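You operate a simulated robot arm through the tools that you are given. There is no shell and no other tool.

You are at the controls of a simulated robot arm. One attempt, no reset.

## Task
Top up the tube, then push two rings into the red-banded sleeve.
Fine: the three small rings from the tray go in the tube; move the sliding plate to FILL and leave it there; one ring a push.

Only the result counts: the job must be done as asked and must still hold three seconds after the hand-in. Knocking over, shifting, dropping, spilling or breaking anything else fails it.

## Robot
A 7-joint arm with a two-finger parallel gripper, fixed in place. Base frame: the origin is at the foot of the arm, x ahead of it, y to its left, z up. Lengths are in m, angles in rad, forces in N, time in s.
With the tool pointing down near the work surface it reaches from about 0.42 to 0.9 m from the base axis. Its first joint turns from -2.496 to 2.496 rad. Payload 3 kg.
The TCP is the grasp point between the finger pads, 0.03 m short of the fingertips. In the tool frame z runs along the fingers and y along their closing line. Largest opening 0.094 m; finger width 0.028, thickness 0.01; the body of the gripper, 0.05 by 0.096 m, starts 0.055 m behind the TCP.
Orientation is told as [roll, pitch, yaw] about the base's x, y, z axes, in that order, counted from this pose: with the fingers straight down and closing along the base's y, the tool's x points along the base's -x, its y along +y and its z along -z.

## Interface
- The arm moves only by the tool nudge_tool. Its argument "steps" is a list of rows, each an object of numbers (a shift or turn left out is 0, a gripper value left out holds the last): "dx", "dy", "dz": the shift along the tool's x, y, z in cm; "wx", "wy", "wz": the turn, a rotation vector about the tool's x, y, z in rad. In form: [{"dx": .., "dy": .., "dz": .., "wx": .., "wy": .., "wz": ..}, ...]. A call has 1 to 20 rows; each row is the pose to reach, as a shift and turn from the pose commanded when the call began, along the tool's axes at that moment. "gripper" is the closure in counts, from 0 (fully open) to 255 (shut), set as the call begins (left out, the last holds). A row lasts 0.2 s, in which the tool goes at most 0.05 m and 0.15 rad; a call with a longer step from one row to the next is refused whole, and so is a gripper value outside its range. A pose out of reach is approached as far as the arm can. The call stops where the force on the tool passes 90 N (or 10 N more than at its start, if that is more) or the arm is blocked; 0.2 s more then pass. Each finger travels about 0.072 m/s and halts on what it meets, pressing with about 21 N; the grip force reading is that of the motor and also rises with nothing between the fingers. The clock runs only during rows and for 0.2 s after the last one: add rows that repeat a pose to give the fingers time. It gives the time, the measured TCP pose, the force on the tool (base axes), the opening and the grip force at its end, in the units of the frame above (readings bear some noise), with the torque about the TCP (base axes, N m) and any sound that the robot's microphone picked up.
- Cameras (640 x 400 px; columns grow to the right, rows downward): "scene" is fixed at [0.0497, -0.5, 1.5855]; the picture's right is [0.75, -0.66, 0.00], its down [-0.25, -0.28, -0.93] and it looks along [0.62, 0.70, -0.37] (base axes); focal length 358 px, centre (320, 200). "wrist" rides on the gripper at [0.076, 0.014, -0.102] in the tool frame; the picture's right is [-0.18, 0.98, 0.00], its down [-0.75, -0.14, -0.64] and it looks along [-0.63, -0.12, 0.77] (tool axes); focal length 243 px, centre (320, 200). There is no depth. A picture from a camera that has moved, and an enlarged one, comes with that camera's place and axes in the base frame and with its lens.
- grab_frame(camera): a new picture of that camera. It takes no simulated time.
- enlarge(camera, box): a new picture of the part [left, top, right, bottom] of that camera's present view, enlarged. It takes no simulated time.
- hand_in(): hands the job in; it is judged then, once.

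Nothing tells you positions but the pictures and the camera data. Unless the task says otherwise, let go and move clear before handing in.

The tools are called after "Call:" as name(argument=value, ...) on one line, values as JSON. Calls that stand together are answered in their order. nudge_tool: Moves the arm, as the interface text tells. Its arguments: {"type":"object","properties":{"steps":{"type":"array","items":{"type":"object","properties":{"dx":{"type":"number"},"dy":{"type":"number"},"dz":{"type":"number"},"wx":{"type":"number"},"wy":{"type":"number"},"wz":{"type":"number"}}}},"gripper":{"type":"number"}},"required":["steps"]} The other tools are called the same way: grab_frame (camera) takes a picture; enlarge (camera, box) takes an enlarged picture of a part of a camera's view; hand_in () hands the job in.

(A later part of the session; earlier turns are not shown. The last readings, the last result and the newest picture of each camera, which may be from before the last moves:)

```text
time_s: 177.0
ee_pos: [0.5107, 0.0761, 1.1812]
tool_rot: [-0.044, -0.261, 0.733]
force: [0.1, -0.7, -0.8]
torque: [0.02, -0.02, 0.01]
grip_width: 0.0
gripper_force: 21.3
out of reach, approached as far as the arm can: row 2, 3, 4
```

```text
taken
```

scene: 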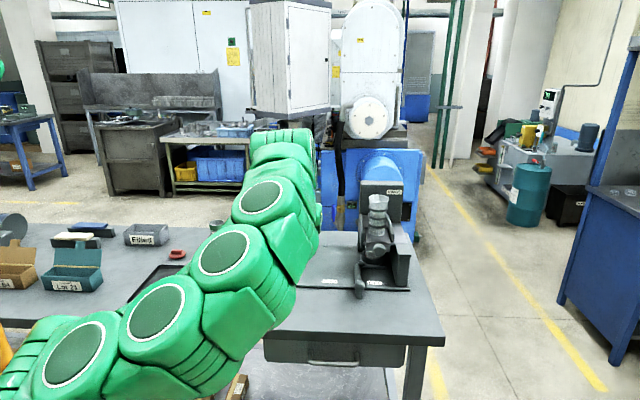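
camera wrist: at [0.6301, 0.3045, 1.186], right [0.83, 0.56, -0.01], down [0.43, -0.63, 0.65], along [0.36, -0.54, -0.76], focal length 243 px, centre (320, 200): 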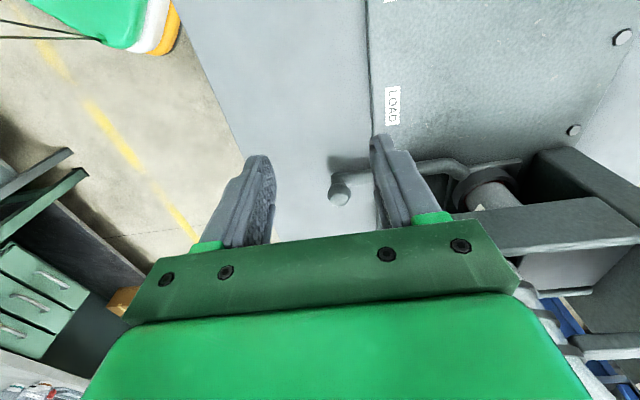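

Call:
nudge_tool(steps=[{"dx": -0.8, "dy": 3.0, "dz": -2.5, "wx": 0.009, "wy": 0.044, "wz": 0.12}, {"dx": -1.6, "dy": 5.9, "dz": -5.0, "wx": 0.018, "wy": 0.088, "wz": 0.24}, {"dx": -2.3, "dy": 8.9, "dz": -7.5, "wx": 0.027, "wy": 0.133, "wz": 0.361}, {"dx": -3.1, "dy": 11.8, "dz": -10, "wx": 0.036, "wy": 0.177, "wz": 0.482}, {"dx": -3.9, "dy": 14.8, "dz": -12.6, "wx": 0.045, "wy": 0.221, "wz": 0.602}, {"dx": -4.7, "dy": 17.7, "dz": -15.1, "wx": 0.0538, "wy": 0.265, "wz": 0.7227}])

Call:
grab_frame(camera="scene")

```text
time_s: 178.4
ee_pos: [0.3896, 0.2171, 1.3318]
tool_rot: [0.003, 0.002, 0.003]
force: [-0.6, 0.6, -0.1]
torque: [-0.01, -0.02, 0.02]
grip_width: 0.0001
gripper_force: 21.2
```

```text
taken
```

scene: 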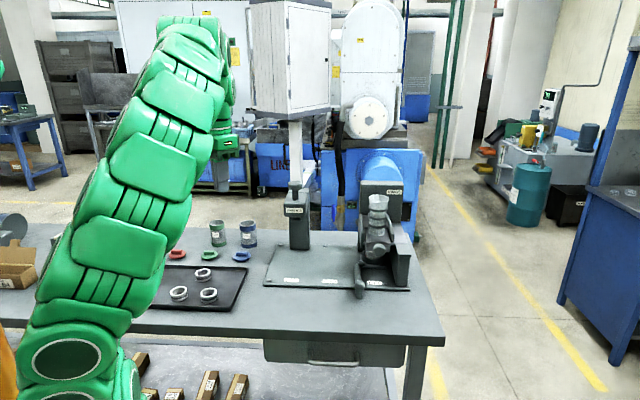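

Call:
enlarge(camera="scene", box=[340, 190, 420, 290])

Call:
enlarge(camera="scene", box=[358, 222, 400, 260])

```text
4.00 times, centred on (380, 240) of scene
camera zoom: at [0.0497, -0.5, 1.5855], right [0.75, -0.66, 0.0], down [-0.25, -0.28, -0.93], along [0.62, 0.7, -0.37], focal length 1430 px, centre (80, 40)
```

zoom: 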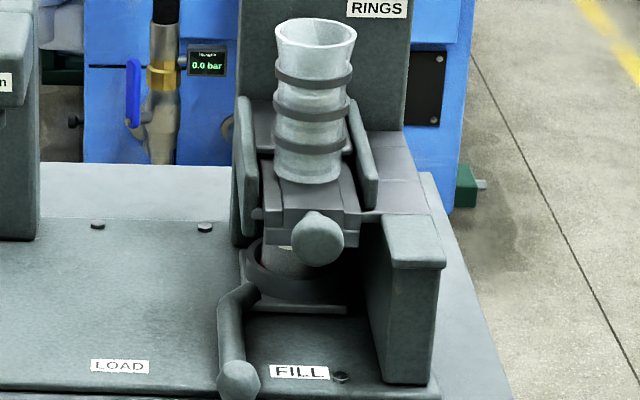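

```text
10.53 times, centred on (379, 241) of scene
camera zoom: at [0.0497, -0.5, 1.5855], right [0.75, -0.66, 0.0], down [-0.25, -0.28, -0.93], along [0.62, 0.7, -0.37], focal length 3764 px, centre (-301, -232)
```

zoom: 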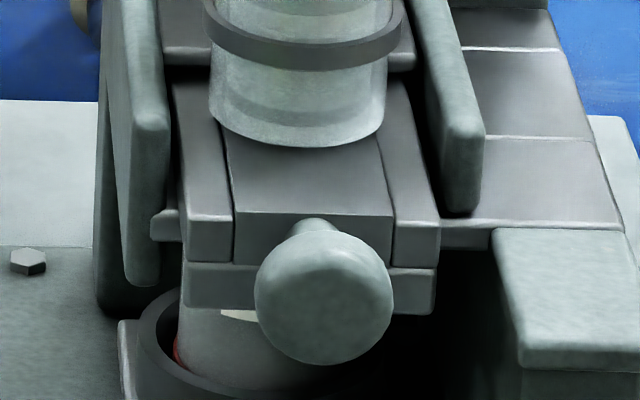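

Call:
nudge_tool(steps=[{"dx": -2.7, "dy": -2.7, "dz": 2.3, "wz": -0.131}, {"dx": -5.4, "dy": -5.6, "dz": 4.6, "wz": -0.262}, {"dx": -8.1, "dy": -8.4, "dz": 6.9, "wz": -0.393}, {"dx": -10.8, "dy": -11.2, "dz": 9.2, "wz": -0.524}, {"dx": -13.4, "dy": -14.0, "dz": 11.3, "wz": -0.655}, {"dx": -16, "dy": -16.8, "dz": 13.2, "wz": -0.785}])

Call:
grab_frame(camera="scene")

```text
time_s: 179.8
ee_pos: [0.4968, 0.0855, 1.19]
tool_rot: [-0.01, -0.016, 0.769]
force: [-0.6, -0.6, 0.3]
torque: [-0.02, 0.04, -0.01]
grip_width: 0.0002
gripper_force: 20.6
out of reach, approached as far as the arm can: row 5, 6
```

```text
taken
```

scene: 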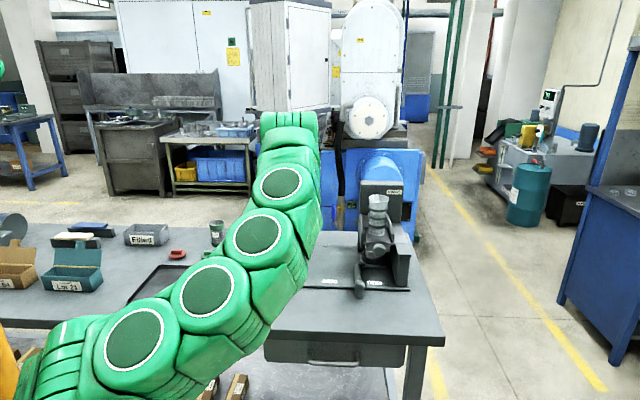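

Call:
nudge_tool(steps=[{"dy": 4.5}, {"dy": 9.0}, {"dy": 13.5}, {"dy": 18.0}, {"dy": 22.5}, {"dy": 27}, {"dy": 31.5}, {"dx": 0, "dy": 36}, {"dx": 1, "dy": 40}])

Call:
grab_frame(camera="scene")

```text
time_s: 181.8
ee_pos: [0.2054, 0.3581, 1.1926]
tool_rot: [0.002, 0.002, 0.791]
force: [0.3, 0.1, -0.6]
torque: [0.01, 0.0, -0.01]
grip_width: 0.0002
gripper_force: 21.6
```

```text
taken
```

scene: 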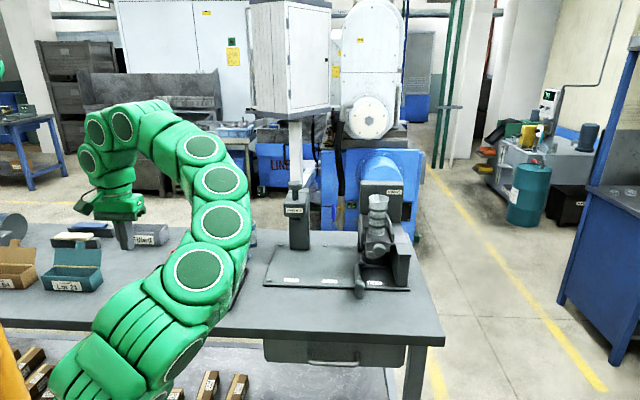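

Call:
nudge_tool(steps=[{"dz": -4, "wz": 0.14}, {"dz": -8, "wz": 0.28}, {"dz": -10, "wz": 0.42}, {"dz": -10, "wz": 0.56}, {"dz": -10, "wz": 0.7}, {"dz": -10, "wz": 0.84}, {"dz": -10, "wz": 0.98}, {"dz": -10, "wz": 1.12}, {"dz": -10, "wz": 1.26}, {"dz": -10, "wz": 1.4}, {"dz": -10, "wz": 1.54}, {"dz": -10, "wz": 1.68}])

Call:
grab_frame(camera="scene")

```text
time_s: 184.4
ee_pos: [0.2033, 0.3576, 1.2921]
tool_rot: [-0.003, 0.001, -0.89]
force: [0.3, 0.0, -0.3]
torque: [-0.02, 0.0, 0.01]
grip_width: 0.0
gripper_force: 21.5
```

```text
taken
```

scene: 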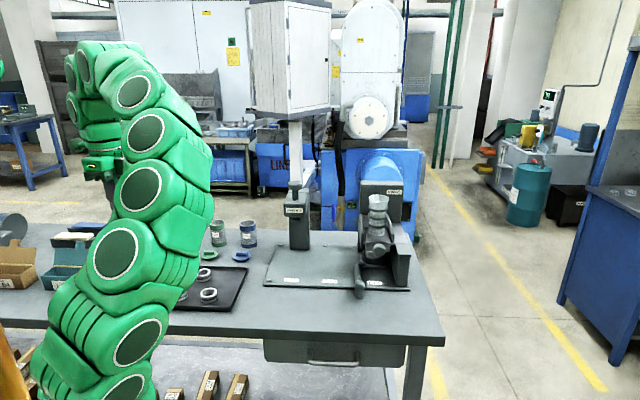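

Call:
nudge_tool(steps=[{"dx": -2.9, "dy": 2.7, "dz": 1.9, "wz": -0.01}, {"dx": -5.8, "dy": 5.4, "dz": 3.9, "wz": -0.02}, {"dx": -8.7, "dy": 8.2, "dz": 5.8, "wz": -0.03}, {"dx": -11.6, "dy": 10.9, "dz": 7.8, "wz": -0.04}, {"dx": -14.5, "dy": 13.6, "dz": 9.7, "wz": -0.05}, {"dx": -17.4, "dy": 16.3, "dz": 11.7, "wz": -0.06}, {"dx": -20.4, "dy": 19.1, "dz": 13.6, "wz": -0.07}, {"dx": -23.3, "dy": 21.8, "dz": 15.6, "wz": -0.08}, {"dx": -26.2, "dy": 24.5, "dz": 17.5, "wz": -0.09}, {"dx": -29.1, "dy": 27.2, "dz": 19.5, "wz": -0.1}, {"dx": -31.98, "dy": 29.95, "dz": 21.4, "wz": -0.105}])

Call:
grab_frame(camera="scene")

```text
time_s: 186.8
ee_pos: [0.6381, 0.2985, 1.0828]
tool_rot: [0.015, 0.017, -0.781]
force: [1.7, -0.1, -3.8]
torque: [-0.05, 0.15, -0.02]
grip_width: 0.0
gripper_force: 21.3
```

```text
taken
```

scene: 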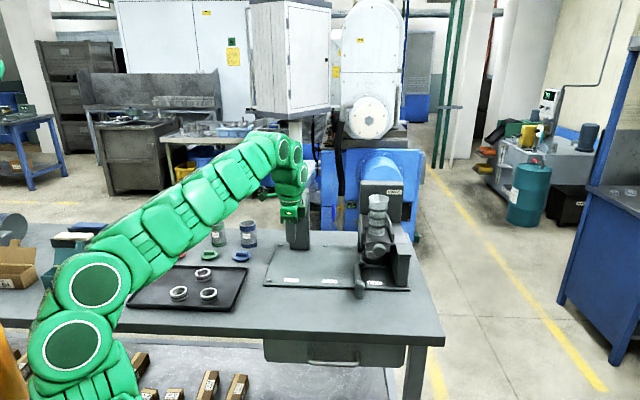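

Call:
nudge_tool(steps=[{"dx": 3, "dz": -4}, {"dx": 6, "dz": -8}, {"dx": 9, "dz": -12}, {"dx": 12, "dz": -16}, {"dx": 14, "dz": -20}])

Call:
grab_frame(camera="scene")

```text
time_s: 188.2
ee_pos: [0.4869, 0.4529, 1.2752]
tool_rot: [-0.003, 0.004, -0.669]
force: [0.6, -0.6, 0.3]
torque: [0.02, 0.02, -0.03]
grip_width: 0.0002
gripper_force: 21.1
stopped in row 5: the arm was blocked; the commanded pose is now the measured one
```

```text
taken
```

scene: 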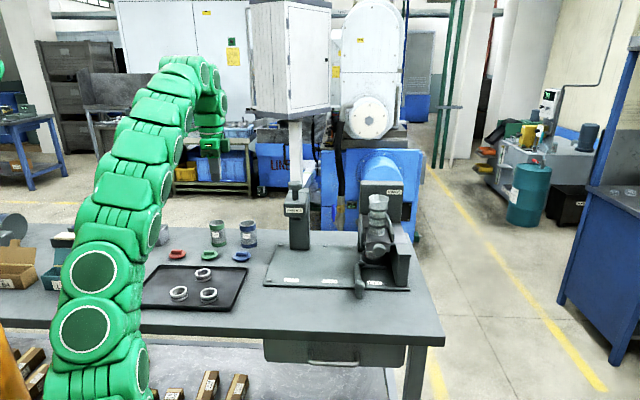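

Call:
nudge_tool(steps=[{"dx": -3.0, "dy": -2.77, "dz": 0.75, "wz": -0.145}, {"dx": -6.0, "dy": -5.54, "dz": 1.5, "wz": -0.29}, {"dx": -9.0, "dy": -8.31, "dz": 2.25, "wz": -0.436}, {"dx": -12.0, "dy": -11.1, "dz": 3.0, "wz": -0.58}, {"dx": -15.0, "dy": -13.85, "dz": 3.75, "wz": -0.727}, {"dx": -18.0, "dy": -16.6, "dz": 4.5, "wz": -0.872}, {"dx": -21.0, "dy": -19.4, "dz": 5.25, "wz": -1.018}, {"dx": -24.0, "dy": -22.2, "dz": 6.0, "wz": -1.163}, {"dx": -27.0, "dy": -24.9, "dz": 6.75, "wz": -1.31}, {"dx": -29.94, "dy": -27.7, "dz": 7.5, "wz": -1.454}])

Call:
grab_frame(camera="scene")

```text
time_s: 190.4
ee_pos: [0.4958, 0.0835, 1.1908]
tool_rot: [-0.009, -0.016, 0.765]
force: [0.3, 0.9, 0.0]
torque: [0.01, 0.02, 0.0]
grip_width: 0.0
gripper_force: 21.5
out of reach, approached as far as the arm can: row 9, 10
```

```text
taken
```

scene: 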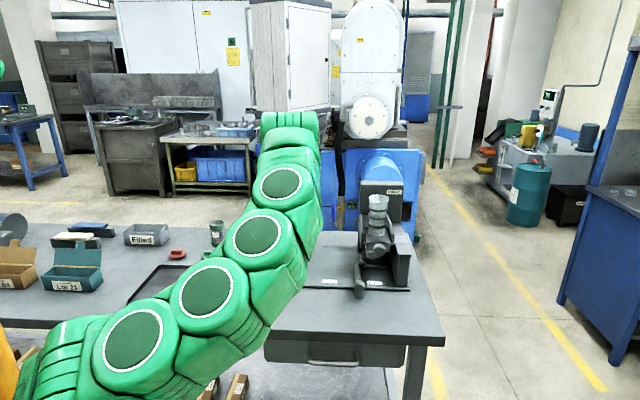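

The wrist roll seems wound to its limit, which forces the elbow sideways. I'll unwind it: go to a safe central pose and turn the tool the long way round (clockwise).

Call:
nudge_tool(steps=[{"dx": -1.5, "dy": 2.2, "dz": -0.8, "wz": 0.14}, {"dx": -3.0, "dy": 4.5, "dz": -1.6, "wz": 0.28}, {"dx": -4.5, "dy": 6.7, "dz": -2.4, "wz": 0.42}, {"dx": -6.0, "dy": 9.0, "dz": -3.2, "wz": 0.56}, {"dx": -7.5, "dy": 11.2, "dz": -4.0, "wz": 0.7}, {"dx": -9.0, "dy": 13.4, "dz": -4.8, "wz": 0.84}, {"dx": -10.6, "dy": 15.7, "dz": -5.6, "wz": 0.98}, {"dx": -12.1, "dy": 17.9, "dz": -6.4, "wz": 1.12}, {"dx": -13.6, "dy": 20.2, "dz": -7.2, "wz": 1.26}, {"dx": -15.1, "dy": 22.4, "dz": -8, "wz": 1.4}, {"dx": -15.1, "dy": 22.4, "dz": -8, "wz": 1.54}, {"dx": -15.1, "dy": 22.4, "dz": -8, "wz": 1.68}, {"dx": -15.1, "dy": 22.4, "dz": -8, "wz": 1.82}, {"dx": -15.1, "dy": 22.4, "dz": -8, "wz": 1.96}, {"dx": -15.1, "dy": 22.4, "dz": -8, "wz": 2.1}, {"dx": -15.1, "dy": 22.4, "dz": -8, "wz": 2.24}, {"dx": -15.1, "dy": 22.4, "dz": -8, "wz": 2.38}, {"dx": -15.1, "dy": 22.4, "dz": -8, "wz": 2.52}, {"dx": -15.1, "dy": 22.4, "dz": -8, "wz": 2.66}, {"dx": -15.1, "dy": 22.4, "dz": -8, "wz": 2.8}])

Call:
grab_frame(camera="scene")

```text
time_s: 194.6
ee_pos: [0.444, 0.3476, 1.2718]
tool_rot: [-0.002, 0.0, -2.018]
force: [-0.1, -0.8, 0.3]
torque: [0.01, 0.01, 0.01]
grip_width: 0.0
gripper_force: 20.4
```

```text
taken
```

scene: 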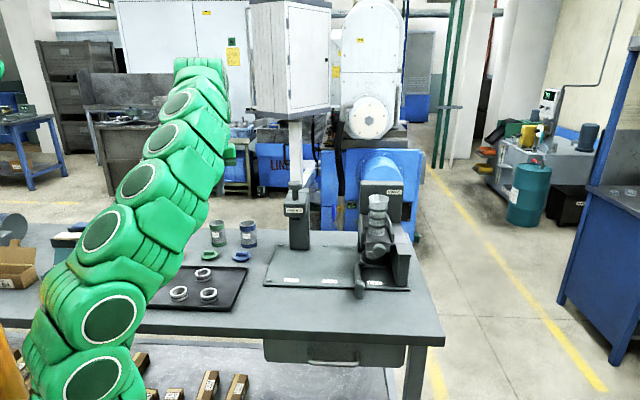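

Call:
nudge_tool(steps=[{"wz": 0.145}, {"wz": 0.29}, {"wz": 0.435}, {"wz": 0.58}, {"wz": 0.725}, {"wz": 0.87}, {"wz": 1.015}, {"wz": 1.16}, {"wz": 1.305}, {"wz": 1.45}, {"wz": 1.595}, {"wz": 1.74}, {"wz": 1.885}, {"wz": 2.03}, {"wz": 2.175}, {"wz": 2.32}, {"wz": 2.465}, {"wz": 2.61}, {"wz": 2.755}, {"wz": 2.9}])

Call:
grab_frame(camera="scene")

```text
time_s: 198.8
ee_pos: [0.4456, 0.3475, 1.2709]
tool_rot: [0.001, 0.0, 1.365]
force: [-0.5, 0.0, 0.2]
torque: [-0.02, 0.01, -0.01]
grip_width: 0.0
gripper_force: 20.7
```

```text
taken
```

scene: 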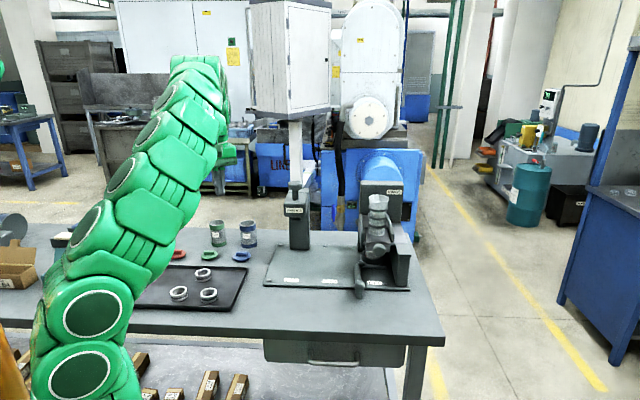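

Call:
nudge_tool(steps=[{"dx": 3.1, "dy": -2.6, "dz": 1.5, "wz": 0.0725}, {"dx": 6.2, "dy": -5.2, "dz": 3.0, "wz": 0.145}, {"dx": 9.4, "dy": -7.9, "dz": 4.5, "wz": 0.2175}, {"dx": 12.5, "dy": -10.5, "dz": 6.0, "wz": 0.29}, {"dx": 15.6, "dy": -13.1, "dz": 7.6, "wz": 0.3625}, {"dx": 18.7, "dy": -15.7, "dz": 9.1, "wz": 0.435}, {"dx": 21.9, "dy": -18.4, "dz": 10.6, "wz": 0.5075}, {"dx": 24.99, "dy": -20.99, "dz": 12.1, "wz": 0.58}])

Call:
grab_frame(camera="scene")

```text
time_s: 200.6
ee_pos: [0.6017, 0.0612, 1.1505]
tool_rot: [0.004, 0.0, 0.785]
force: [-0.4, -0.2, -0.2]
torque: [-0.02, -0.02, -0.01]
grip_width: 0.0001
gripper_force: 21.1
```

```text
taken
```

scene: 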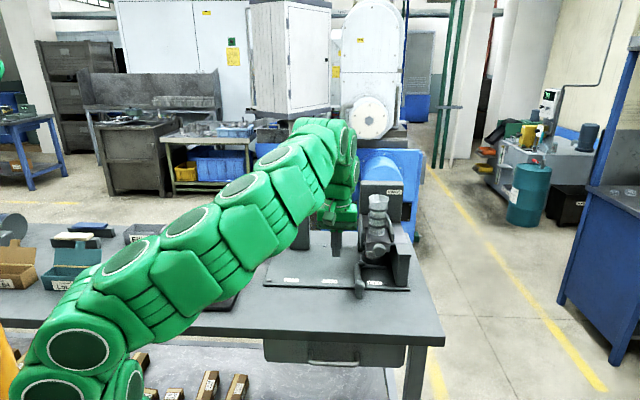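

Call:
nudge_tool(steps=[{"dx": -3.0, "dy": -3.4, "dz": 1.5, "wy": -0.06}, {"dx": -6.0, "dy": -6.8, "dz": 3.0, "wy": -0.12}, {"dx": -9.0, "dy": -10.2, "dz": 4.5, "wy": -0.18}, {"dx": -12.0, "dy": -13.63, "dz": 6.5, "wy": -0.25}, {"dx": -13.5, "dy": -13.63, "dz": 10.5, "wy": -0.25}, {"dx": -15.12, "dy": -13.63, "dz": 14.75, "wy": -0.25}, {"dx": -15.12, "dy": -13.63, "dz": 14.75, "wy": -0.25}])

Call:
enlarge(camera="scene", box=[340, 210, 410, 290])

```text
time_s: 202.2
ee_pos: [0.8051, 0.0702, 1.0031]
tool_rot: [0.003, -0.248, 0.787]
force: [-0.9, 0.3, 0.4]
torque: [0.0, -0.02, 0.01]
grip_width: 0.0
gripper_force: 21.1
```

```text
5.00 times, centred on (375, 250) of scene
camera zoom: at [0.0497, -0.5, 1.5855], right [0.75, -0.66, 0.0], down [-0.25, -0.28, -0.93], along [0.62, 0.7, -0.37], focal length 1788 px, centre (45, -50)
```

zoom: 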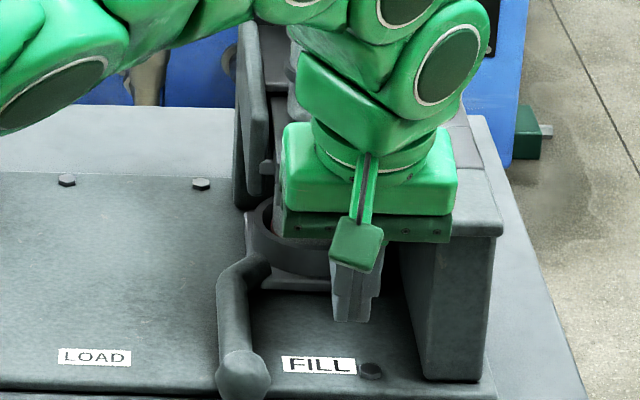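

Call:
nudge_tool(steps=[{"dx": -3.97, "dz": 1.01}, {"dx": -6.0, "dz": 1.52}, {"dx": -7.75, "dz": 1.96}, {"dx": -6.8, "dz": 1.72}, {"dx": -7.75, "dz": 1.96}, {"dx": -6.5, "dz": 1.65}, {"dx": -7.75, "dz": 1.96}, {"dx": -7.0, "dz": 1.77}, {"dx": -6.5, "dz": 1.65}, {"dx": -6.0, "dz": 1.52}, {"dx": -5.5, "dz": 1.39}, {"dx": -5.0, "dz": 1.27}, {"dx": -3.0, "dz": 0.76}, {"dx": 0}])

Call:
nudge_tool(steps=[{"dx": 2.0, "dz": -4}, {"dx": 3.0, "dy": 3, "dz": -7}, {"dx": 3.5, "dy": 7.5, "dz": -8.5}, {"dx": 4.0, "dy": 12, "dz": -9}, {"dx": 4.0, "dy": 16.5, "dz": -9}])

Call:
enlarge(camera="scene", box=[358, 222, 400, 260])

```text
time_s: 205.2
ee_pos: [0.8023, 0.0732, 1.001]
tool_rot: [0.003, -0.251, 0.788]
force: [0.3, -0.3, -0.4]
torque: [-0.03, 0.03, -0.04]
grip_width: 0.0
gripper_force: 21.0
out of reach, approached as far as the arm can: row 2, 3, 4, 5, 6, 7, 8, 9, 10, 11
```

```text
time_s: 206.4
ee_pos: [0.6442, 0.1457, 1.0799]
tool_rot: [0.002, -0.25, 0.788]
force: [1.2, -1.0, -0.5]
torque: [0.01, 0.0, -0.01]
grip_width: 0.0001
gripper_force: 20.8
```

```text
10.53 times, centred on (379, 241) of scene
camera zoom: at [0.0497, -0.5, 1.5855], right [0.75, -0.66, 0.0], down [-0.25, -0.28, -0.93], along [0.62, 0.7, -0.37], focal length 3764 px, centre (-301, -232)
```

zoom: 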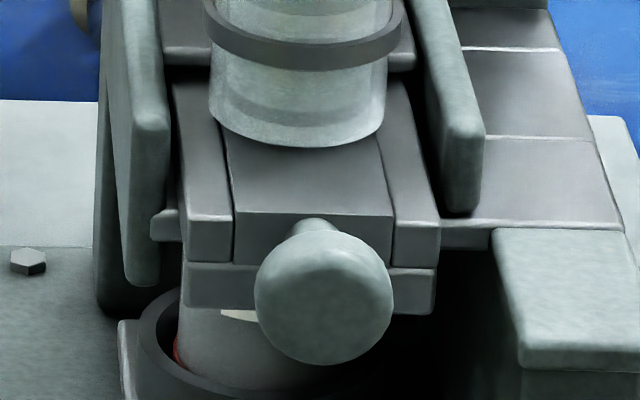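

The latest push cycle was out of reach for this tilt. Looking at the numbers again, the slide stops exactly when the pusher edge is under the centre of the lowest stacked ring, so that ring is probably binding during a slow return. I'll grip the knob, push to the stop, then snap it back out quickly.

Call:
nudge_tool(gripper=87, steps=[{"dx": -0.5, "dy": -3.4, "dz": 0.5, "wy": -0.06}, {"dx": -1.0, "dy": -6.8, "dz": 1.2, "wy": -0.12}, {"dx": -1.6, "dy": -10.2, "dz": 2.5, "wy": -0.18}, {"dx": -2.2, "dy": -13.5, "dz": 4.2, "wy": -0.25}, {"dx": -2.79, "dy": -16.75, "dz": 5.87, "wy": -0.25}, {"dx": -2.79, "dy": -16.75, "dz": 5.87, "wy": -0.25}])

Call:
enlarge(camera="wrist", box=[220, 80, 440, 240])

```text
time_s: 207.8
ee_pos: [0.7913, 0.0557, 1.029]
tool_rot: [0.003, -0.501, 0.786]
force: [-0.7, 0.7, -0.6]
torque: [-0.02, -0.03, -0.02]
grip_width: 0.0619
gripper_force: 0.1
```

```text
2.50 times, centred on (330, 160) of wrist
camera zoom: at [0.6981, -0.0158, 1.0806], right [-0.58, 0.81, 0.09], down [0.35, 0.15, 0.92], along [0.73, 0.57, -0.37], focal length 606 px, centre (295, 300)
```

zoom: 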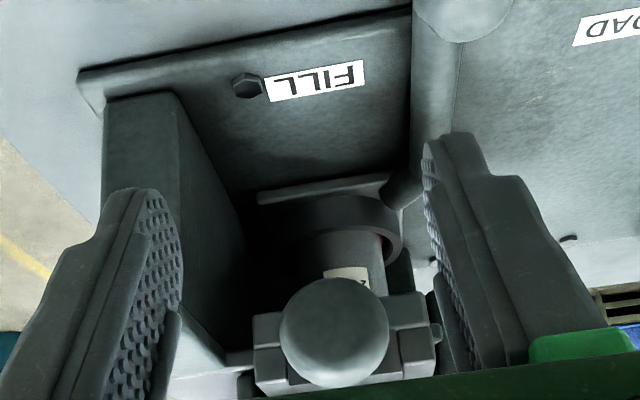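

Call:
nudge_tool(steps=[{"dx": -2.4, "dz": 1.9}, {"dx": -5.0, "dz": 4.0}, {"dx": -7.0, "dz": 5.6}, {"dx": -8.17, "dz": 6.52}, {"dx": -8.17, "dz": 6.52}])

Call:
enlarge(camera="wrist", box=[220, 100, 440, 250])

```text
time_s: 209.0
ee_pos: [0.8478, 0.1177, 1.0096]
tool_rot: [0.003, -0.499, 0.788]
force: [0.0, 0.0, 0.5]
torque: [-0.01, 0.02, 0.01]
grip_width: 0.0621
gripper_force: 0.0
out of reach, approached as far as the arm can: row 3, 4, 5
```

```text
2.67 times, centred on (330, 175) of wrist
camera zoom: at [0.7563, 0.0442, 1.0633], right [-0.58, 0.81, 0.09], down [0.35, 0.15, 0.92], along [0.73, 0.57, -0.37], focal length 647 px, centre (293, 267)
```

zoom: 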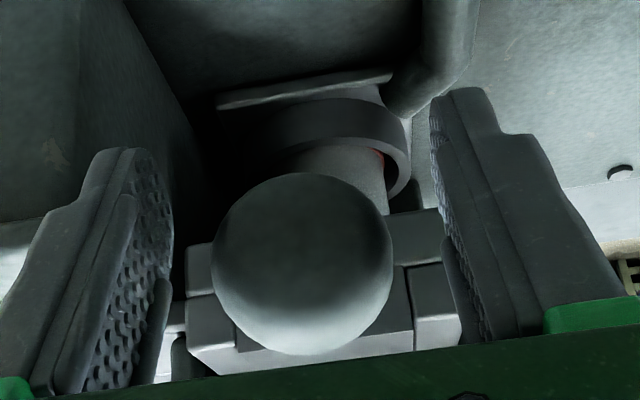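

Call:
nudge_tool(steps=[{"dx": 0.5, "dz": -0.3, "wy": -0.1}, {"dx": 0.5, "dz": -0.3, "wy": -0.2}, {"dx": 0.5, "dz": -0.3, "wy": -0.3}, {"dx": 0.5, "dz": -0.3, "wy": -0.3}])

Call:
enlarge(camera="wrist", box=[220, 100, 440, 250])

```text
time_s: 210.0
ee_pos: [0.844, 0.1111, 1.0109]
tool_rot: [-0.001, -0.799, 0.788]
force: [-0.4, 0.4, 0.6]
torque: [-0.03, -0.03, 0.01]
grip_width: 0.0617
gripper_force: 0.1
```

```text
2.67 times, centred on (330, 175) of wrist
camera zoom: at [0.7431, 0.0322, 1.0279], right [-0.6, 0.79, 0.13], down [0.15, -0.05, 0.99], along [0.78, 0.62, -0.08], focal length 647 px, centre (293, 267)
```

zoom: 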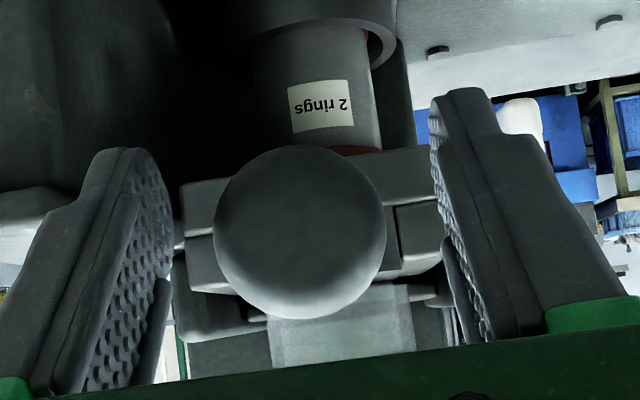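

Call:
nudge_tool(steps=[{"dx": -0.6, "dz": 0.65}, {"dx": -1.26, "dz": 1.29}, {"dx": -1.26, "dz": 1.29}])

Call:
nudge_tool(gripper=125, steps=[{}, {}])

Call:
nudge_tool(gripper=255, steps=[{}, {}, {}])

Call:
enlarge(camera="wrist", box=[220, 100, 440, 250])

```text
time_s: 210.8
ee_pos: [0.8468, 0.1249, 1.0158]
tool_rot: [0.0, -0.798, 0.786]
force: [-0.1, -0.3, -0.4]
torque: [0.01, 0.02, 0.0]
grip_width: 0.0618
gripper_force: 0.0
out of reach, approached as far as the arm can: row 1, 2, 3
```

```text
time_s: 211.4
ee_pos: [0.8471, 0.1232, 1.0167]
tool_rot: [-0.001, -0.8, 0.783]
force: [9.4, -14.8, 2.1]
torque: [-0.05, -0.23, -0.5]
grip_width: 0.0572
gripper_force: 8.2
```

```text
time_s: 212.2
ee_pos: [0.8479, 0.123, 1.0161]
tool_rot: [0.0, -0.799, 0.784]
force: [26.2, -33.0, 1.2]
torque: [-0.17, -0.38, -1.09]
grip_width: 0.0553
gripper_force: 20.5
```

```text
2.67 times, centred on (330, 175) of wrist
camera zoom: at [0.7467, 0.0439, 1.0322], right [-0.6, 0.79, 0.13], down [0.15, -0.05, 0.99], along [0.78, 0.61, -0.08], focal length 647 px, centre (293, 267)
```

zoom: 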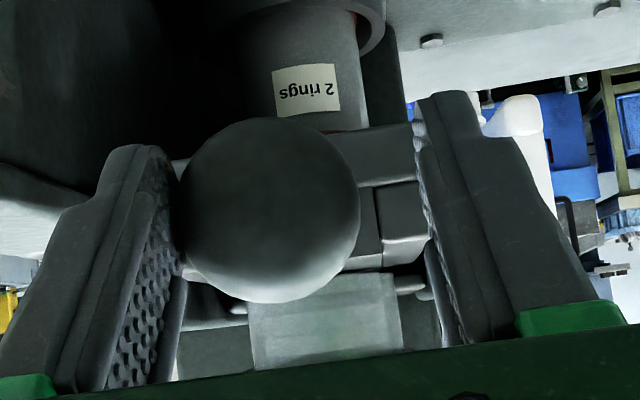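

The arm is still in a bad wrist branch (it drifted sideways and caught the slide edge). Opening, backing off, and then untangling the wrist by tilting the tool up past the forearm line and swinging it around.

Call:
nudge_tool(gripper=60, steps=[{}, {}, {"dx": 1.5, "dz": -1.5}, {"dx": 4.0, "dz": -4.0}, {"dx": 6.5, "dz": -6.8}, {"dx": 8.5, "dz": -10.0}, {"dx": 10.5, "dz": -14.0}, {"dx": 12.5, "dz": -18.0}])

Call:
enlarge(camera="scene", box=[340, 190, 420, 290])

Call:
grab_frame(camera="scene")

```text
time_s: 214.0
ee_pos: [0.6949, -0.0302, 1.0528]
tool_rot: [0.002, -0.801, 0.786]
force: [0.2, 0.5, 0.2]
torque: [-0.03, 0.02, 0.03]
grip_width: 0.0719
gripper_force: 0.1
```

```text
4.00 times, centred on (380, 240) of scene
camera zoom: at [0.0497, -0.5, 1.5855], right [0.75, -0.66, 0.0], down [-0.25, -0.28, -0.93], along [0.62, 0.7, -0.37], focal length 1430 px, centre (80, 40)
```

zoom: 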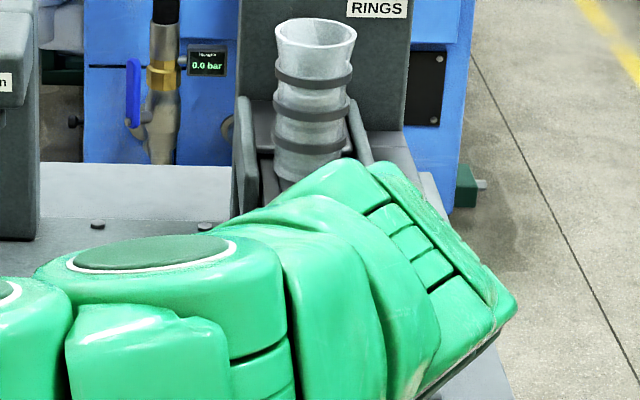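

```text
taken
```

scene: 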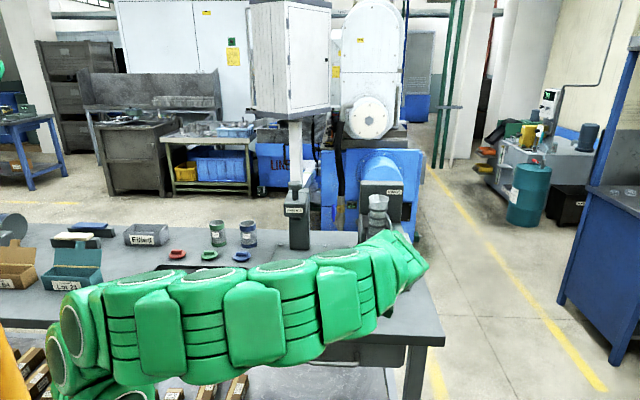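

The forearm has dipped low over the bench. I'll raise the tool straight up at once.

Call:
nudge_tool(steps=[{"dx": -2.2, "dz": -2.2}, {"dx": -4.5, "dz": -4.4}, {"dx": -7.0, "dz": -6.8}, {"dx": -9.5, "dz": -9.2}, {"dx": -12, "dz": -11.6}])

Call:
grab_frame(camera="scene")

```text
time_s: 215.2
ee_pos: [0.6967, -0.0281, 1.2202]
tool_rot: [0.004, -0.8, 0.785]
force: [0.1, 0.2, 0.2]
torque: [0.0, 0.0, 0.02]
grip_width: 0.072
gripper_force: 0.0
```

```text
taken
```

scene: 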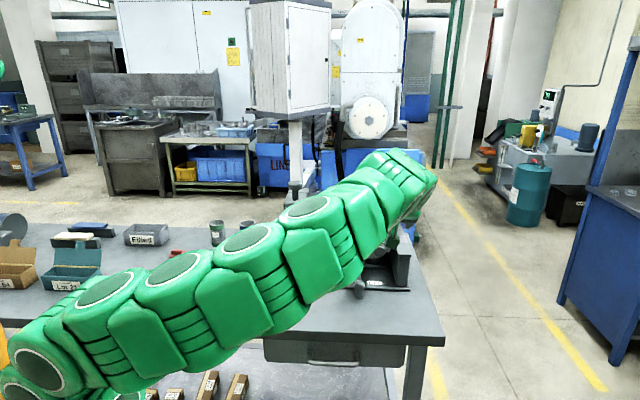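

Call:
nudge_tool(steps=[{"dx": -0.3, "dy": 4.3, "dz": -1.3, "wy": 0.115}, {"dx": -0.7, "dy": 8.6, "dz": -2.6, "wy": 0.23}, {"dx": -1.0, "dy": 12.9, "dz": -3.9, "wy": 0.345}, {"dx": -1.3, "dy": 17.1, "dz": -5.2, "wy": 0.46}, {"dx": -1.7, "dy": 21.4, "dz": -6.5, "wy": 0.575}, {"dx": -2.0, "dy": 25.7, "dz": -7.8, "wy": 0.69}, {"dx": -2.34, "dy": 30, "dz": -9.07, "wy": 0.8}])

Call:
grab_frame(camera="scene")

```text
time_s: 216.8
ee_pos: [0.4487, 0.1448, 1.2976]
tool_rot: [0.004, 0.0, 0.786]
force: [0.5, -0.1, 0.0]
torque: [0.01, -0.03, 0.02]
grip_width: 0.072
gripper_force: 0.0
```

```text
taken
```

scene: 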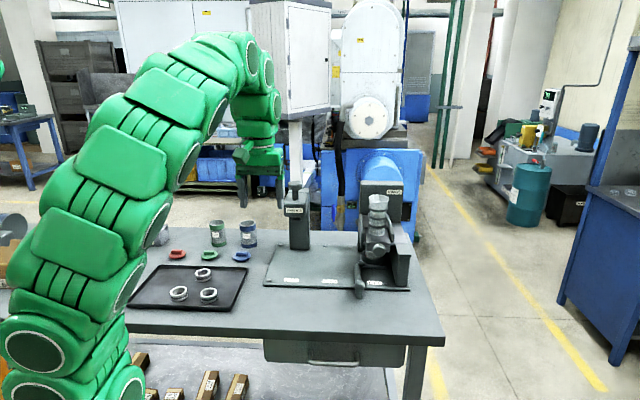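

Call:
nudge_tool(steps=[{"dx": -1.5, "dy": -2.5, "dz": 2.0, "wy": -0.08}, {"dx": -3.5, "dy": -5.0, "dz": 4.0, "wy": -0.16}, {"dx": -5.5, "dy": -7.5, "dz": 6.5, "wy": -0.25}, {"dx": -8, "dy": -10, "dz": 9.5, "wy": -0.34}, {"dx": -10, "dy": -12.5, "dz": 13.0, "wy": -0.42}, {"dx": -12.3, "dy": -15.3, "dz": 16.5, "wy": -0.5}])

Call:
grab_frame(camera="scene")

```text
refused: row 6 steps farther than a row can; nothing moved
```

```text
taken
```

scene: 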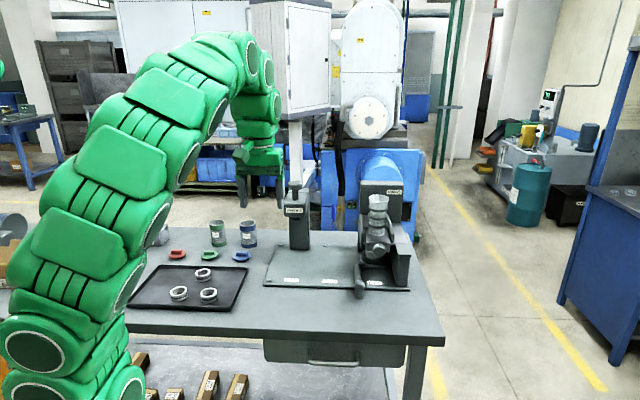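

Call:
nudge_tool(steps=[{"dx": -2, "dy": -3.4, "dz": 2.6, "wy": -0.055}, {"dx": -4, "dy": -6.8, "dz": 5.3, "wy": -0.11}, {"dx": -6, "dy": -10.2, "dz": 7.9, "wy": -0.166}, {"dx": -8, "dy": -13.5, "dz": 10.6, "wy": -0.222}, {"dx": -10, "dy": -16.9, "dz": 13.2, "wy": -0.277}, {"dx": -12, "dy": -20.3, "dz": 15.8, "wy": -0.333}, {"dx": -14, "dy": -23.7, "dz": 18.5, "wy": -0.39}, {"dx": -16, "dy": -27.1, "dz": 21.1, "wy": -0.445}, {"dx": -18.05, "dy": -30.5, "dz": 23.76, "wy": -0.5}])

Call:
grab_frame(camera="scene")

```text
time_s: 218.8
ee_pos: [0.7922, 0.0618, 1.0597]
tool_rot: [0.003, -0.502, 0.787]
force: [-0.4, -0.5, 0.7]
torque: [-0.02, -0.02, -0.03]
grip_width: 0.0719
gripper_force: 0.1
```

```text
taken
```

scene: 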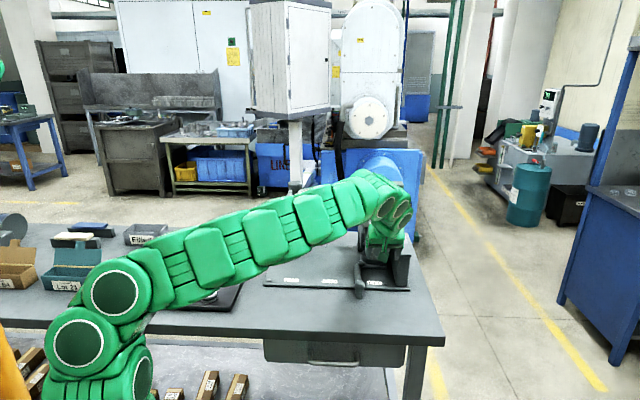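

Call:
nudge_tool(gripper=87, steps=[{"dx": -0.9, "dy": 0.3, "dz": 2.9}, {"dx": -2.5, "dy": 0.3, "dz": 4.0}, {"dx": -4.0, "dy": 0.3, "dz": 5.0}, {"dx": -5.5, "dy": 0.3, "dz": 6.2}, {"dx": -6.7, "dy": 0.3, "dz": 7.3}, {"dx": -6.7, "dy": 0.3, "dz": 7.3}])

Call:
enlarge(camera="wrist", box=[220, 100, 440, 250])

Call:
grab_frame(camera="scene")

```text
time_s: 220.2
ee_pos: [0.8492, 0.1229, 1.0299]
tool_rot: [0.005, -0.502, 0.787]
force: [0.1, -0.1, -0.2]
torque: [0.01, 0.01, -0.01]
grip_width: 0.062
gripper_force: 0.1
out of reach, approached as far as the arm can: row 5, 6
```

```text
2.67 times, centred on (330, 175) of wrist
camera zoom: at [0.7562, 0.0513, 1.0835], right [-0.58, 0.81, 0.09], down [0.35, 0.15, 0.92], along [0.73, 0.57, -0.37], focal length 647 px, centre (293, 267)
```

zoom: 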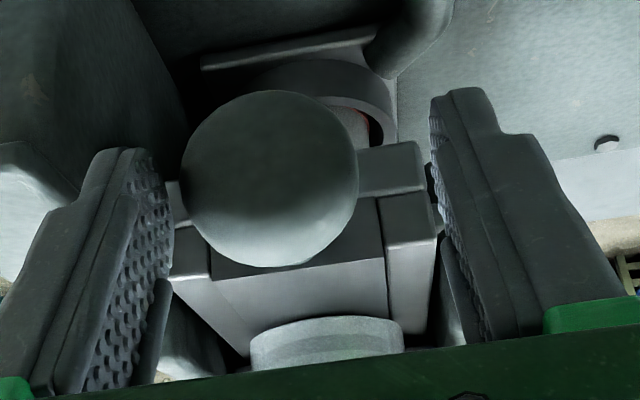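

```text
taken
```

scene: 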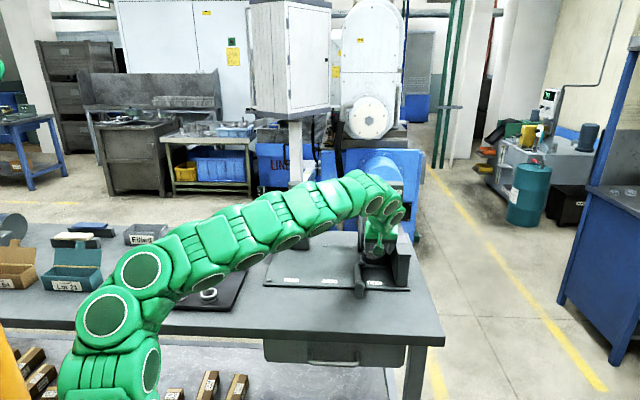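

Reach is branch-limited in this elbow-down posture. I'll go back to the high near pose and make a loop that swings the elbow up again: turn the tool clockwise there, and turn it back further out.

Call:
nudge_tool(steps=[{"dx": 2.0, "dz": -3.5}, {"dx": 4.2, "dz": -7.0}, {"dx": 5.5, "dy": 3, "dz": -10}, {"dx": 6.0, "dy": 7, "dz": -12}, {"dx": 6.5, "dy": 11, "dz": -14}, {"dx": 7.0, "dy": 15, "dz": -16}, {"dx": 7.5, "dy": 19, "dz": -18}, {"dx": 8, "dy": 23, "dz": -20}, {"dx": 8.5, "dy": 27, "dz": -22}, {"dx": 9, "dy": 30, "dz": -25}])

Call:
nudge_tool(steps=[{"wy": 0.125}, {"wy": 0.25}, {"wy": 0.375}, {"wy": 0.5}])

Call:
grab_frame(camera="scene")

```text
time_s: 222.4
ee_pos: [0.4944, 0.1932, 1.208]
tool_rot: [0.003, -0.5, 0.785]
force: [1.0, 0.0, -0.1]
torque: [0.01, 0.0, 0.0]
grip_width: 0.0618
gripper_force: 0.2
```

```text
time_s: 223.4
ee_pos: [0.4956, 0.1929, 1.2067]
tool_rot: [0.004, 0.003, 0.786]
force: [0.0, 0.1, 0.1]
torque: [0.02, 0.02, 0.01]
grip_width: 0.0618
gripper_force: 0.0
```

```text
taken
```

scene: 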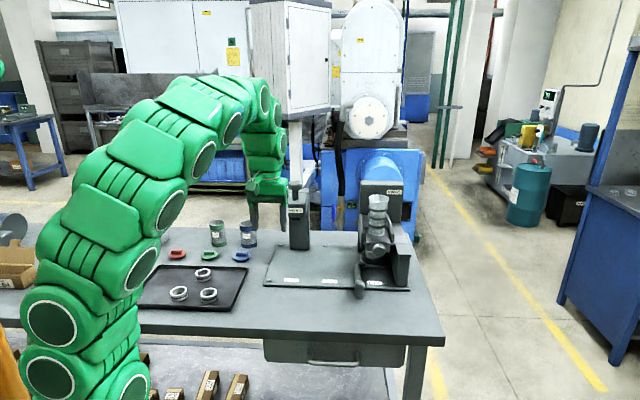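

Call:
nudge_tool(steps=[{"dx": -3, "dy": -3, "dz": 1}, {"dx": -5.5, "dy": -6.5, "dz": 2.5}, {"dx": -8, "dy": -10, "dz": 5}, {"dx": -10, "dy": -13, "dz": 7.5}, {"dx": -10, "dy": -16, "dz": 10}])

Call:
nudge_tool(steps=[{"wz": 0.145}, {"wz": 0.29}, {"wz": 0.435}, {"wz": 0.58}, {"wz": 0.725}, {"wz": 0.87}, {"wz": 1.015}, {"wz": 1.16}, {"wz": 1.305}, {"wz": 1.45}, {"wz": 1.595}, {"wz": 1.74}, {"wz": 1.885}, {"wz": 2.0}])

Call:
grab_frame(camera="scene")

```text
time_s: 224.6
ee_pos: [0.6798, 0.1529, 1.1073]
tool_rot: [0.004, 0.001, 0.787]
force: [0.0, -0.8, 0.2]
torque: [0.03, 0.0, 0.01]
grip_width: 0.0618
gripper_force: 0.1
```

```text
time_s: 227.6
ee_pos: [0.6683, 0.0684, 1.1794]
tool_rot: [-0.049, -0.133, -0.21]
force: [0.1, -2.3, 1.2]
torque: [0.11, -0.04, -0.03]
grip_width: 0.0622
gripper_force: 0.0
out of reach, approached as far as the arm can: row 6, 7, 8, 9, 10, 11, 12, 13, 14
```

```text
taken
```

scene: 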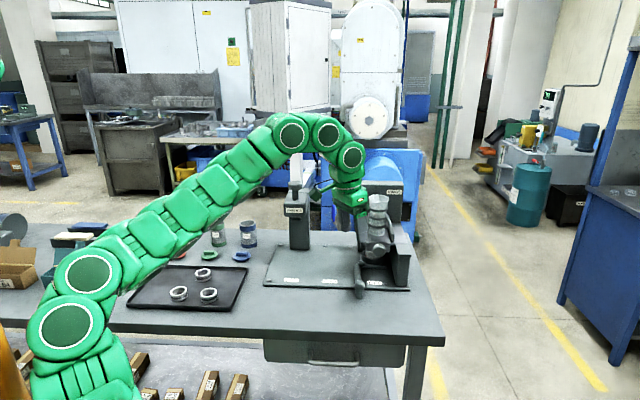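

Call:
nudge_tool(steps=[{"dx": 4, "dz": -2.5}, {"dx": 8, "dz": -5}, {"dx": 12, "dz": -7.5}, {"dx": 16, "dz": -10}, {"dx": 20, "dz": -12.5}, {"dx": 24, "dz": -15}, {"dx": 28, "dz": -17}, {"dx": 31, "dz": -19}])

Call:
grab_frame(camera="scene")

```text
time_s: 228.6
ee_pos: [0.5265, 0.0077, 1.2523]
tool_rot: [-0.058, -0.136, -0.41]
force: [0.0, 0.4, 0.7]
torque: [-0.02, -0.03, -0.01]
grip_width: 0.0617
gripper_force: 0.1
out of reach, approached as far as the arm can: row 4, 5
stopped in row 5: the arm was blocked; the commanded pose is now the measured one
```

```text
taken
```

scene: 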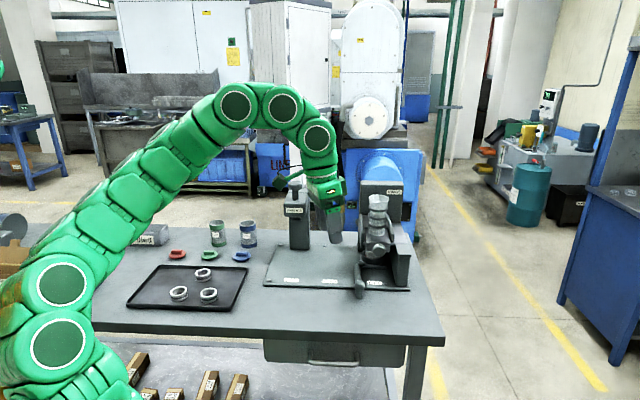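

Call:
nudge_tool(steps=[{"wz": -0.14}, {"wz": -0.28}, {"wz": -0.42}, {"wz": -0.56}, {"wz": -0.7}, {"wz": -0.84}, {"wz": -0.98}, {"wz": -1.12}, {"dx": 3, "wz": -1.2}, {"dx": 6, "wz": -1.2}, {"dx": 9, "dz": -2, "wz": -1.2}, {"dx": 12, "dz": -4, "wz": -1.2}])

Call:
grab_frame(camera="scene")

```text
time_s: 231.3
ee_pos: [0.4947, -0.0101, 1.277]
tool_rot: [-0.138, 0.02, 0.619]
force: [-0.1, -1.1, -0.3]
torque: [0.02, 0.02, 0.02]
grip_width: 0.062
gripper_force: 0.0
out of reach, approached as far as the arm can: row 9, 10, 11, 12
stopped in row 12: the arm was blocked; the commanded pose is now the measured one
```

```text
taken
```

scene: 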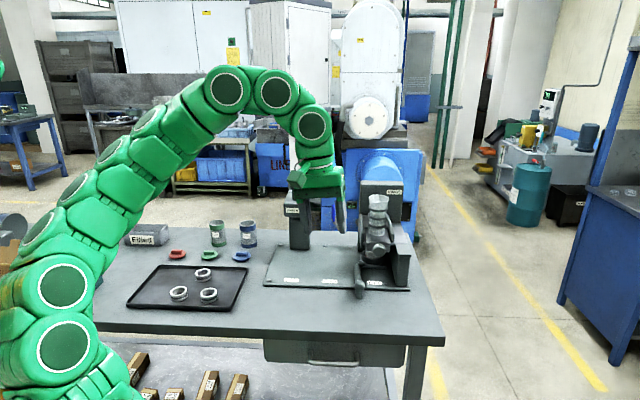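

Call:
nudge_tool(steps=[{"dx": -2.5, "dz": 2.5, "wx": -0.028, "wy": -0.004, "wz": -0.033}, {"dx": -5.0, "dz": 5, "wx": -0.055, "wy": -0.008, "wz": -0.066}, {"dx": -7.6, "dz": 7.6, "wx": -0.083, "wy": -0.012, "wz": -0.1}, {"dx": -10.1, "dz": 10.1, "wx": -0.11, "wy": -0.016, "wz": -0.133}, {"dx": -12.6, "dz": 12.7, "wx": -0.138, "wy": -0.02, "wz": -0.166}])

Call:
grab_frame(camera="scene")

```text
time_s: 232.5
ee_pos: [0.6044, 0.0461, 1.1485]
tool_rot: [0.002, 0.012, 0.788]
force: [-0.3, 0.5, -0.5]
torque: [0.03, 0.0, -0.03]
grip_width: 0.062
gripper_force: 0.1
```

```text
taken
```

scene: 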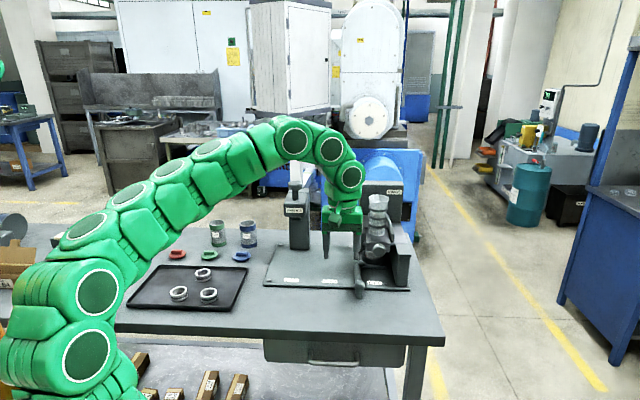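

Call:
nudge_tool(steps=[{"dx": -2.8, "dy": -3.2, "dz": 1.0, "wy": -0.1}, {"dx": -5.6, "dy": -6.4, "dz": 2.5, "wy": -0.2}, {"dx": -8.4, "dy": -9.6, "dz": 4.5, "wy": -0.3}, {"dx": -11.2, "dy": -12.5, "dz": 7.0, "wy": -0.4}, {"dx": -14.0, "dy": -12.5, "dz": 10.85, "wy": -0.5}, {"dx": -14.0, "dy": -12.5, "dz": 10.85, "wy": -0.5}])

Call:
nudge_tool(steps=[{"dx": -2.4, "dz": 2.1}, {"dx": -5.0, "dz": 4.3}, {"dx": -7.2, "dz": 6.1}, {"dx": -7.6, "dz": 7.1}])

Call:
enlarge(camera="wrist", box=[220, 100, 440, 250])

```text
time_s: 233.9
ee_pos: [0.7931, 0.0598, 1.0409]
tool_rot: [0.001, -0.486, 0.785]
force: [-0.1, 0.7, 0.6]
torque: [0.01, 0.0, -0.01]
grip_width: 0.062
gripper_force: 0.0
```

```text
time_s: 234.9
ee_pos: [0.8633, 0.1278, 1.0137]
tool_rot: [0.002, -0.485, 0.785]
force: [-0.3, 0.9, 0.0]
torque: [0.0, 0.0, 0.0]
grip_width: 0.0617
gripper_force: 0.0
```

```text
2.67 times, centred on (330, 175) of wrist
camera zoom: at [0.7714, 0.0569, 1.0677], right [-0.58, 0.81, 0.09], down [0.36, 0.16, 0.92], along [0.73, 0.57, -0.38], focal length 647 px, centre (293, 267)
```

zoom: 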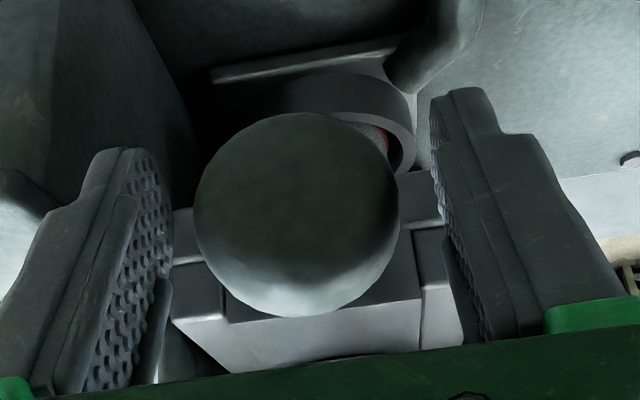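

Reach is restored. The knob is centred between the pads; gripping it, pushing to the stop and then pulling back fast.

Call:
nudge_tool(gripper=125, steps=[{"dy": -0.05}, {"dy": -0.05}])

Call:
nudge_tool(gripper=255, steps=[{}, {}, {}])

Call:
nudge_tool(steps=[{"dx": -1.0, "dz": 0.53}, {"dx": -2.0, "dz": 1.06}, {"dx": -2.6, "dz": 1.37}, {"dx": -2.9, "dz": 1.53}])

Call:
enlarge(camera="wrist", box=[220, 100, 440, 250])

```text
time_s: 235.5
ee_pos: [0.8641, 0.1271, 1.012]
tool_rot: [0.003, -0.487, 0.786]
force: [0.6, -0.8, 1.1]
torque: [0.01, 0.0, 0.0]
grip_width: 0.0478
gripper_force: 0.1
```

```text
time_s: 236.3
ee_pos: [0.8625, 0.1281, 1.012]
tool_rot: [0.004, -0.488, 0.787]
force: [-7.8, 3.2, -1.1]
torque: [-0.05, 0.11, 0.06]
grip_width: 0.0413
gripper_force: 45.0
```

```text
time_s: 237.3
ee_pos: [0.8861, 0.1509, 1.0129]
tool_rot: [0.003, -0.486, 0.785]
force: [-40.3, -11.3, 9.5]
torque: [0.05, 0.25, 0.19]
grip_width: 0.0414
gripper_force: 45.3
```

```text
2.67 times, centred on (330, 175) of wrist
camera zoom: at [0.7937, 0.08, 1.0669], right [-0.58, 0.81, 0.09], down [0.36, 0.16, 0.92], along [0.73, 0.57, -0.38], focal length 647 px, centre (293, 267)
```

zoom: 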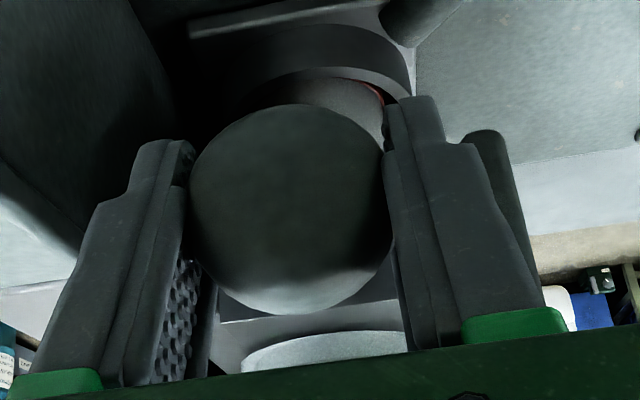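

At the stop. Fast pull now.

Call:
nudge_tool(steps=[{"dx": 4.33, "dz": -2.29}, {"dx": 6.9, "dz": -3.65}, {"dx": 6.9, "dz": -3.65}])

Call:
enlarge(camera="wrist", box=[220, 100, 440, 250])

```text
time_s: 237.7
ee_pos: [0.8571, 0.1224, 1.012]
tool_rot: [-0.011, -0.485, 0.793]
force: [5.0, -14.3, -13.7]
torque: [-0.72, 0.83, 0.05]
grip_width: 0.0416
gripper_force: 45.2
stopped in row 2: the force on the tool passed its limit at 100 N (the readings are from after the stop); the commanded pose is now the measured one
```

```text
2.67 times, centred on (330, 175) of wrist
camera zoom: at [0.7644, 0.0513, 1.0685], right [-0.58, 0.81, 0.08], down [0.35, 0.17, 0.92], along [0.73, 0.56, -0.39], focal length 647 px, centre (293, 267)
```

zoom: 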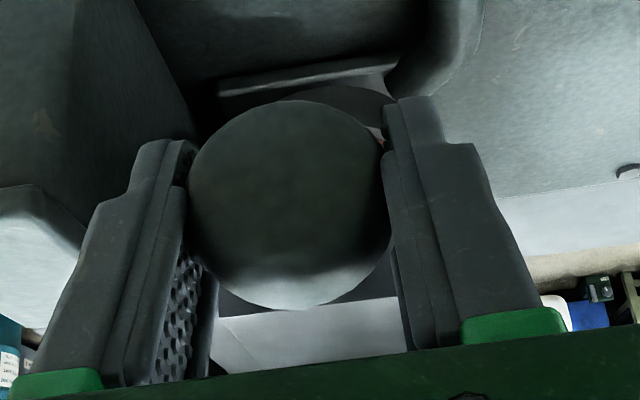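

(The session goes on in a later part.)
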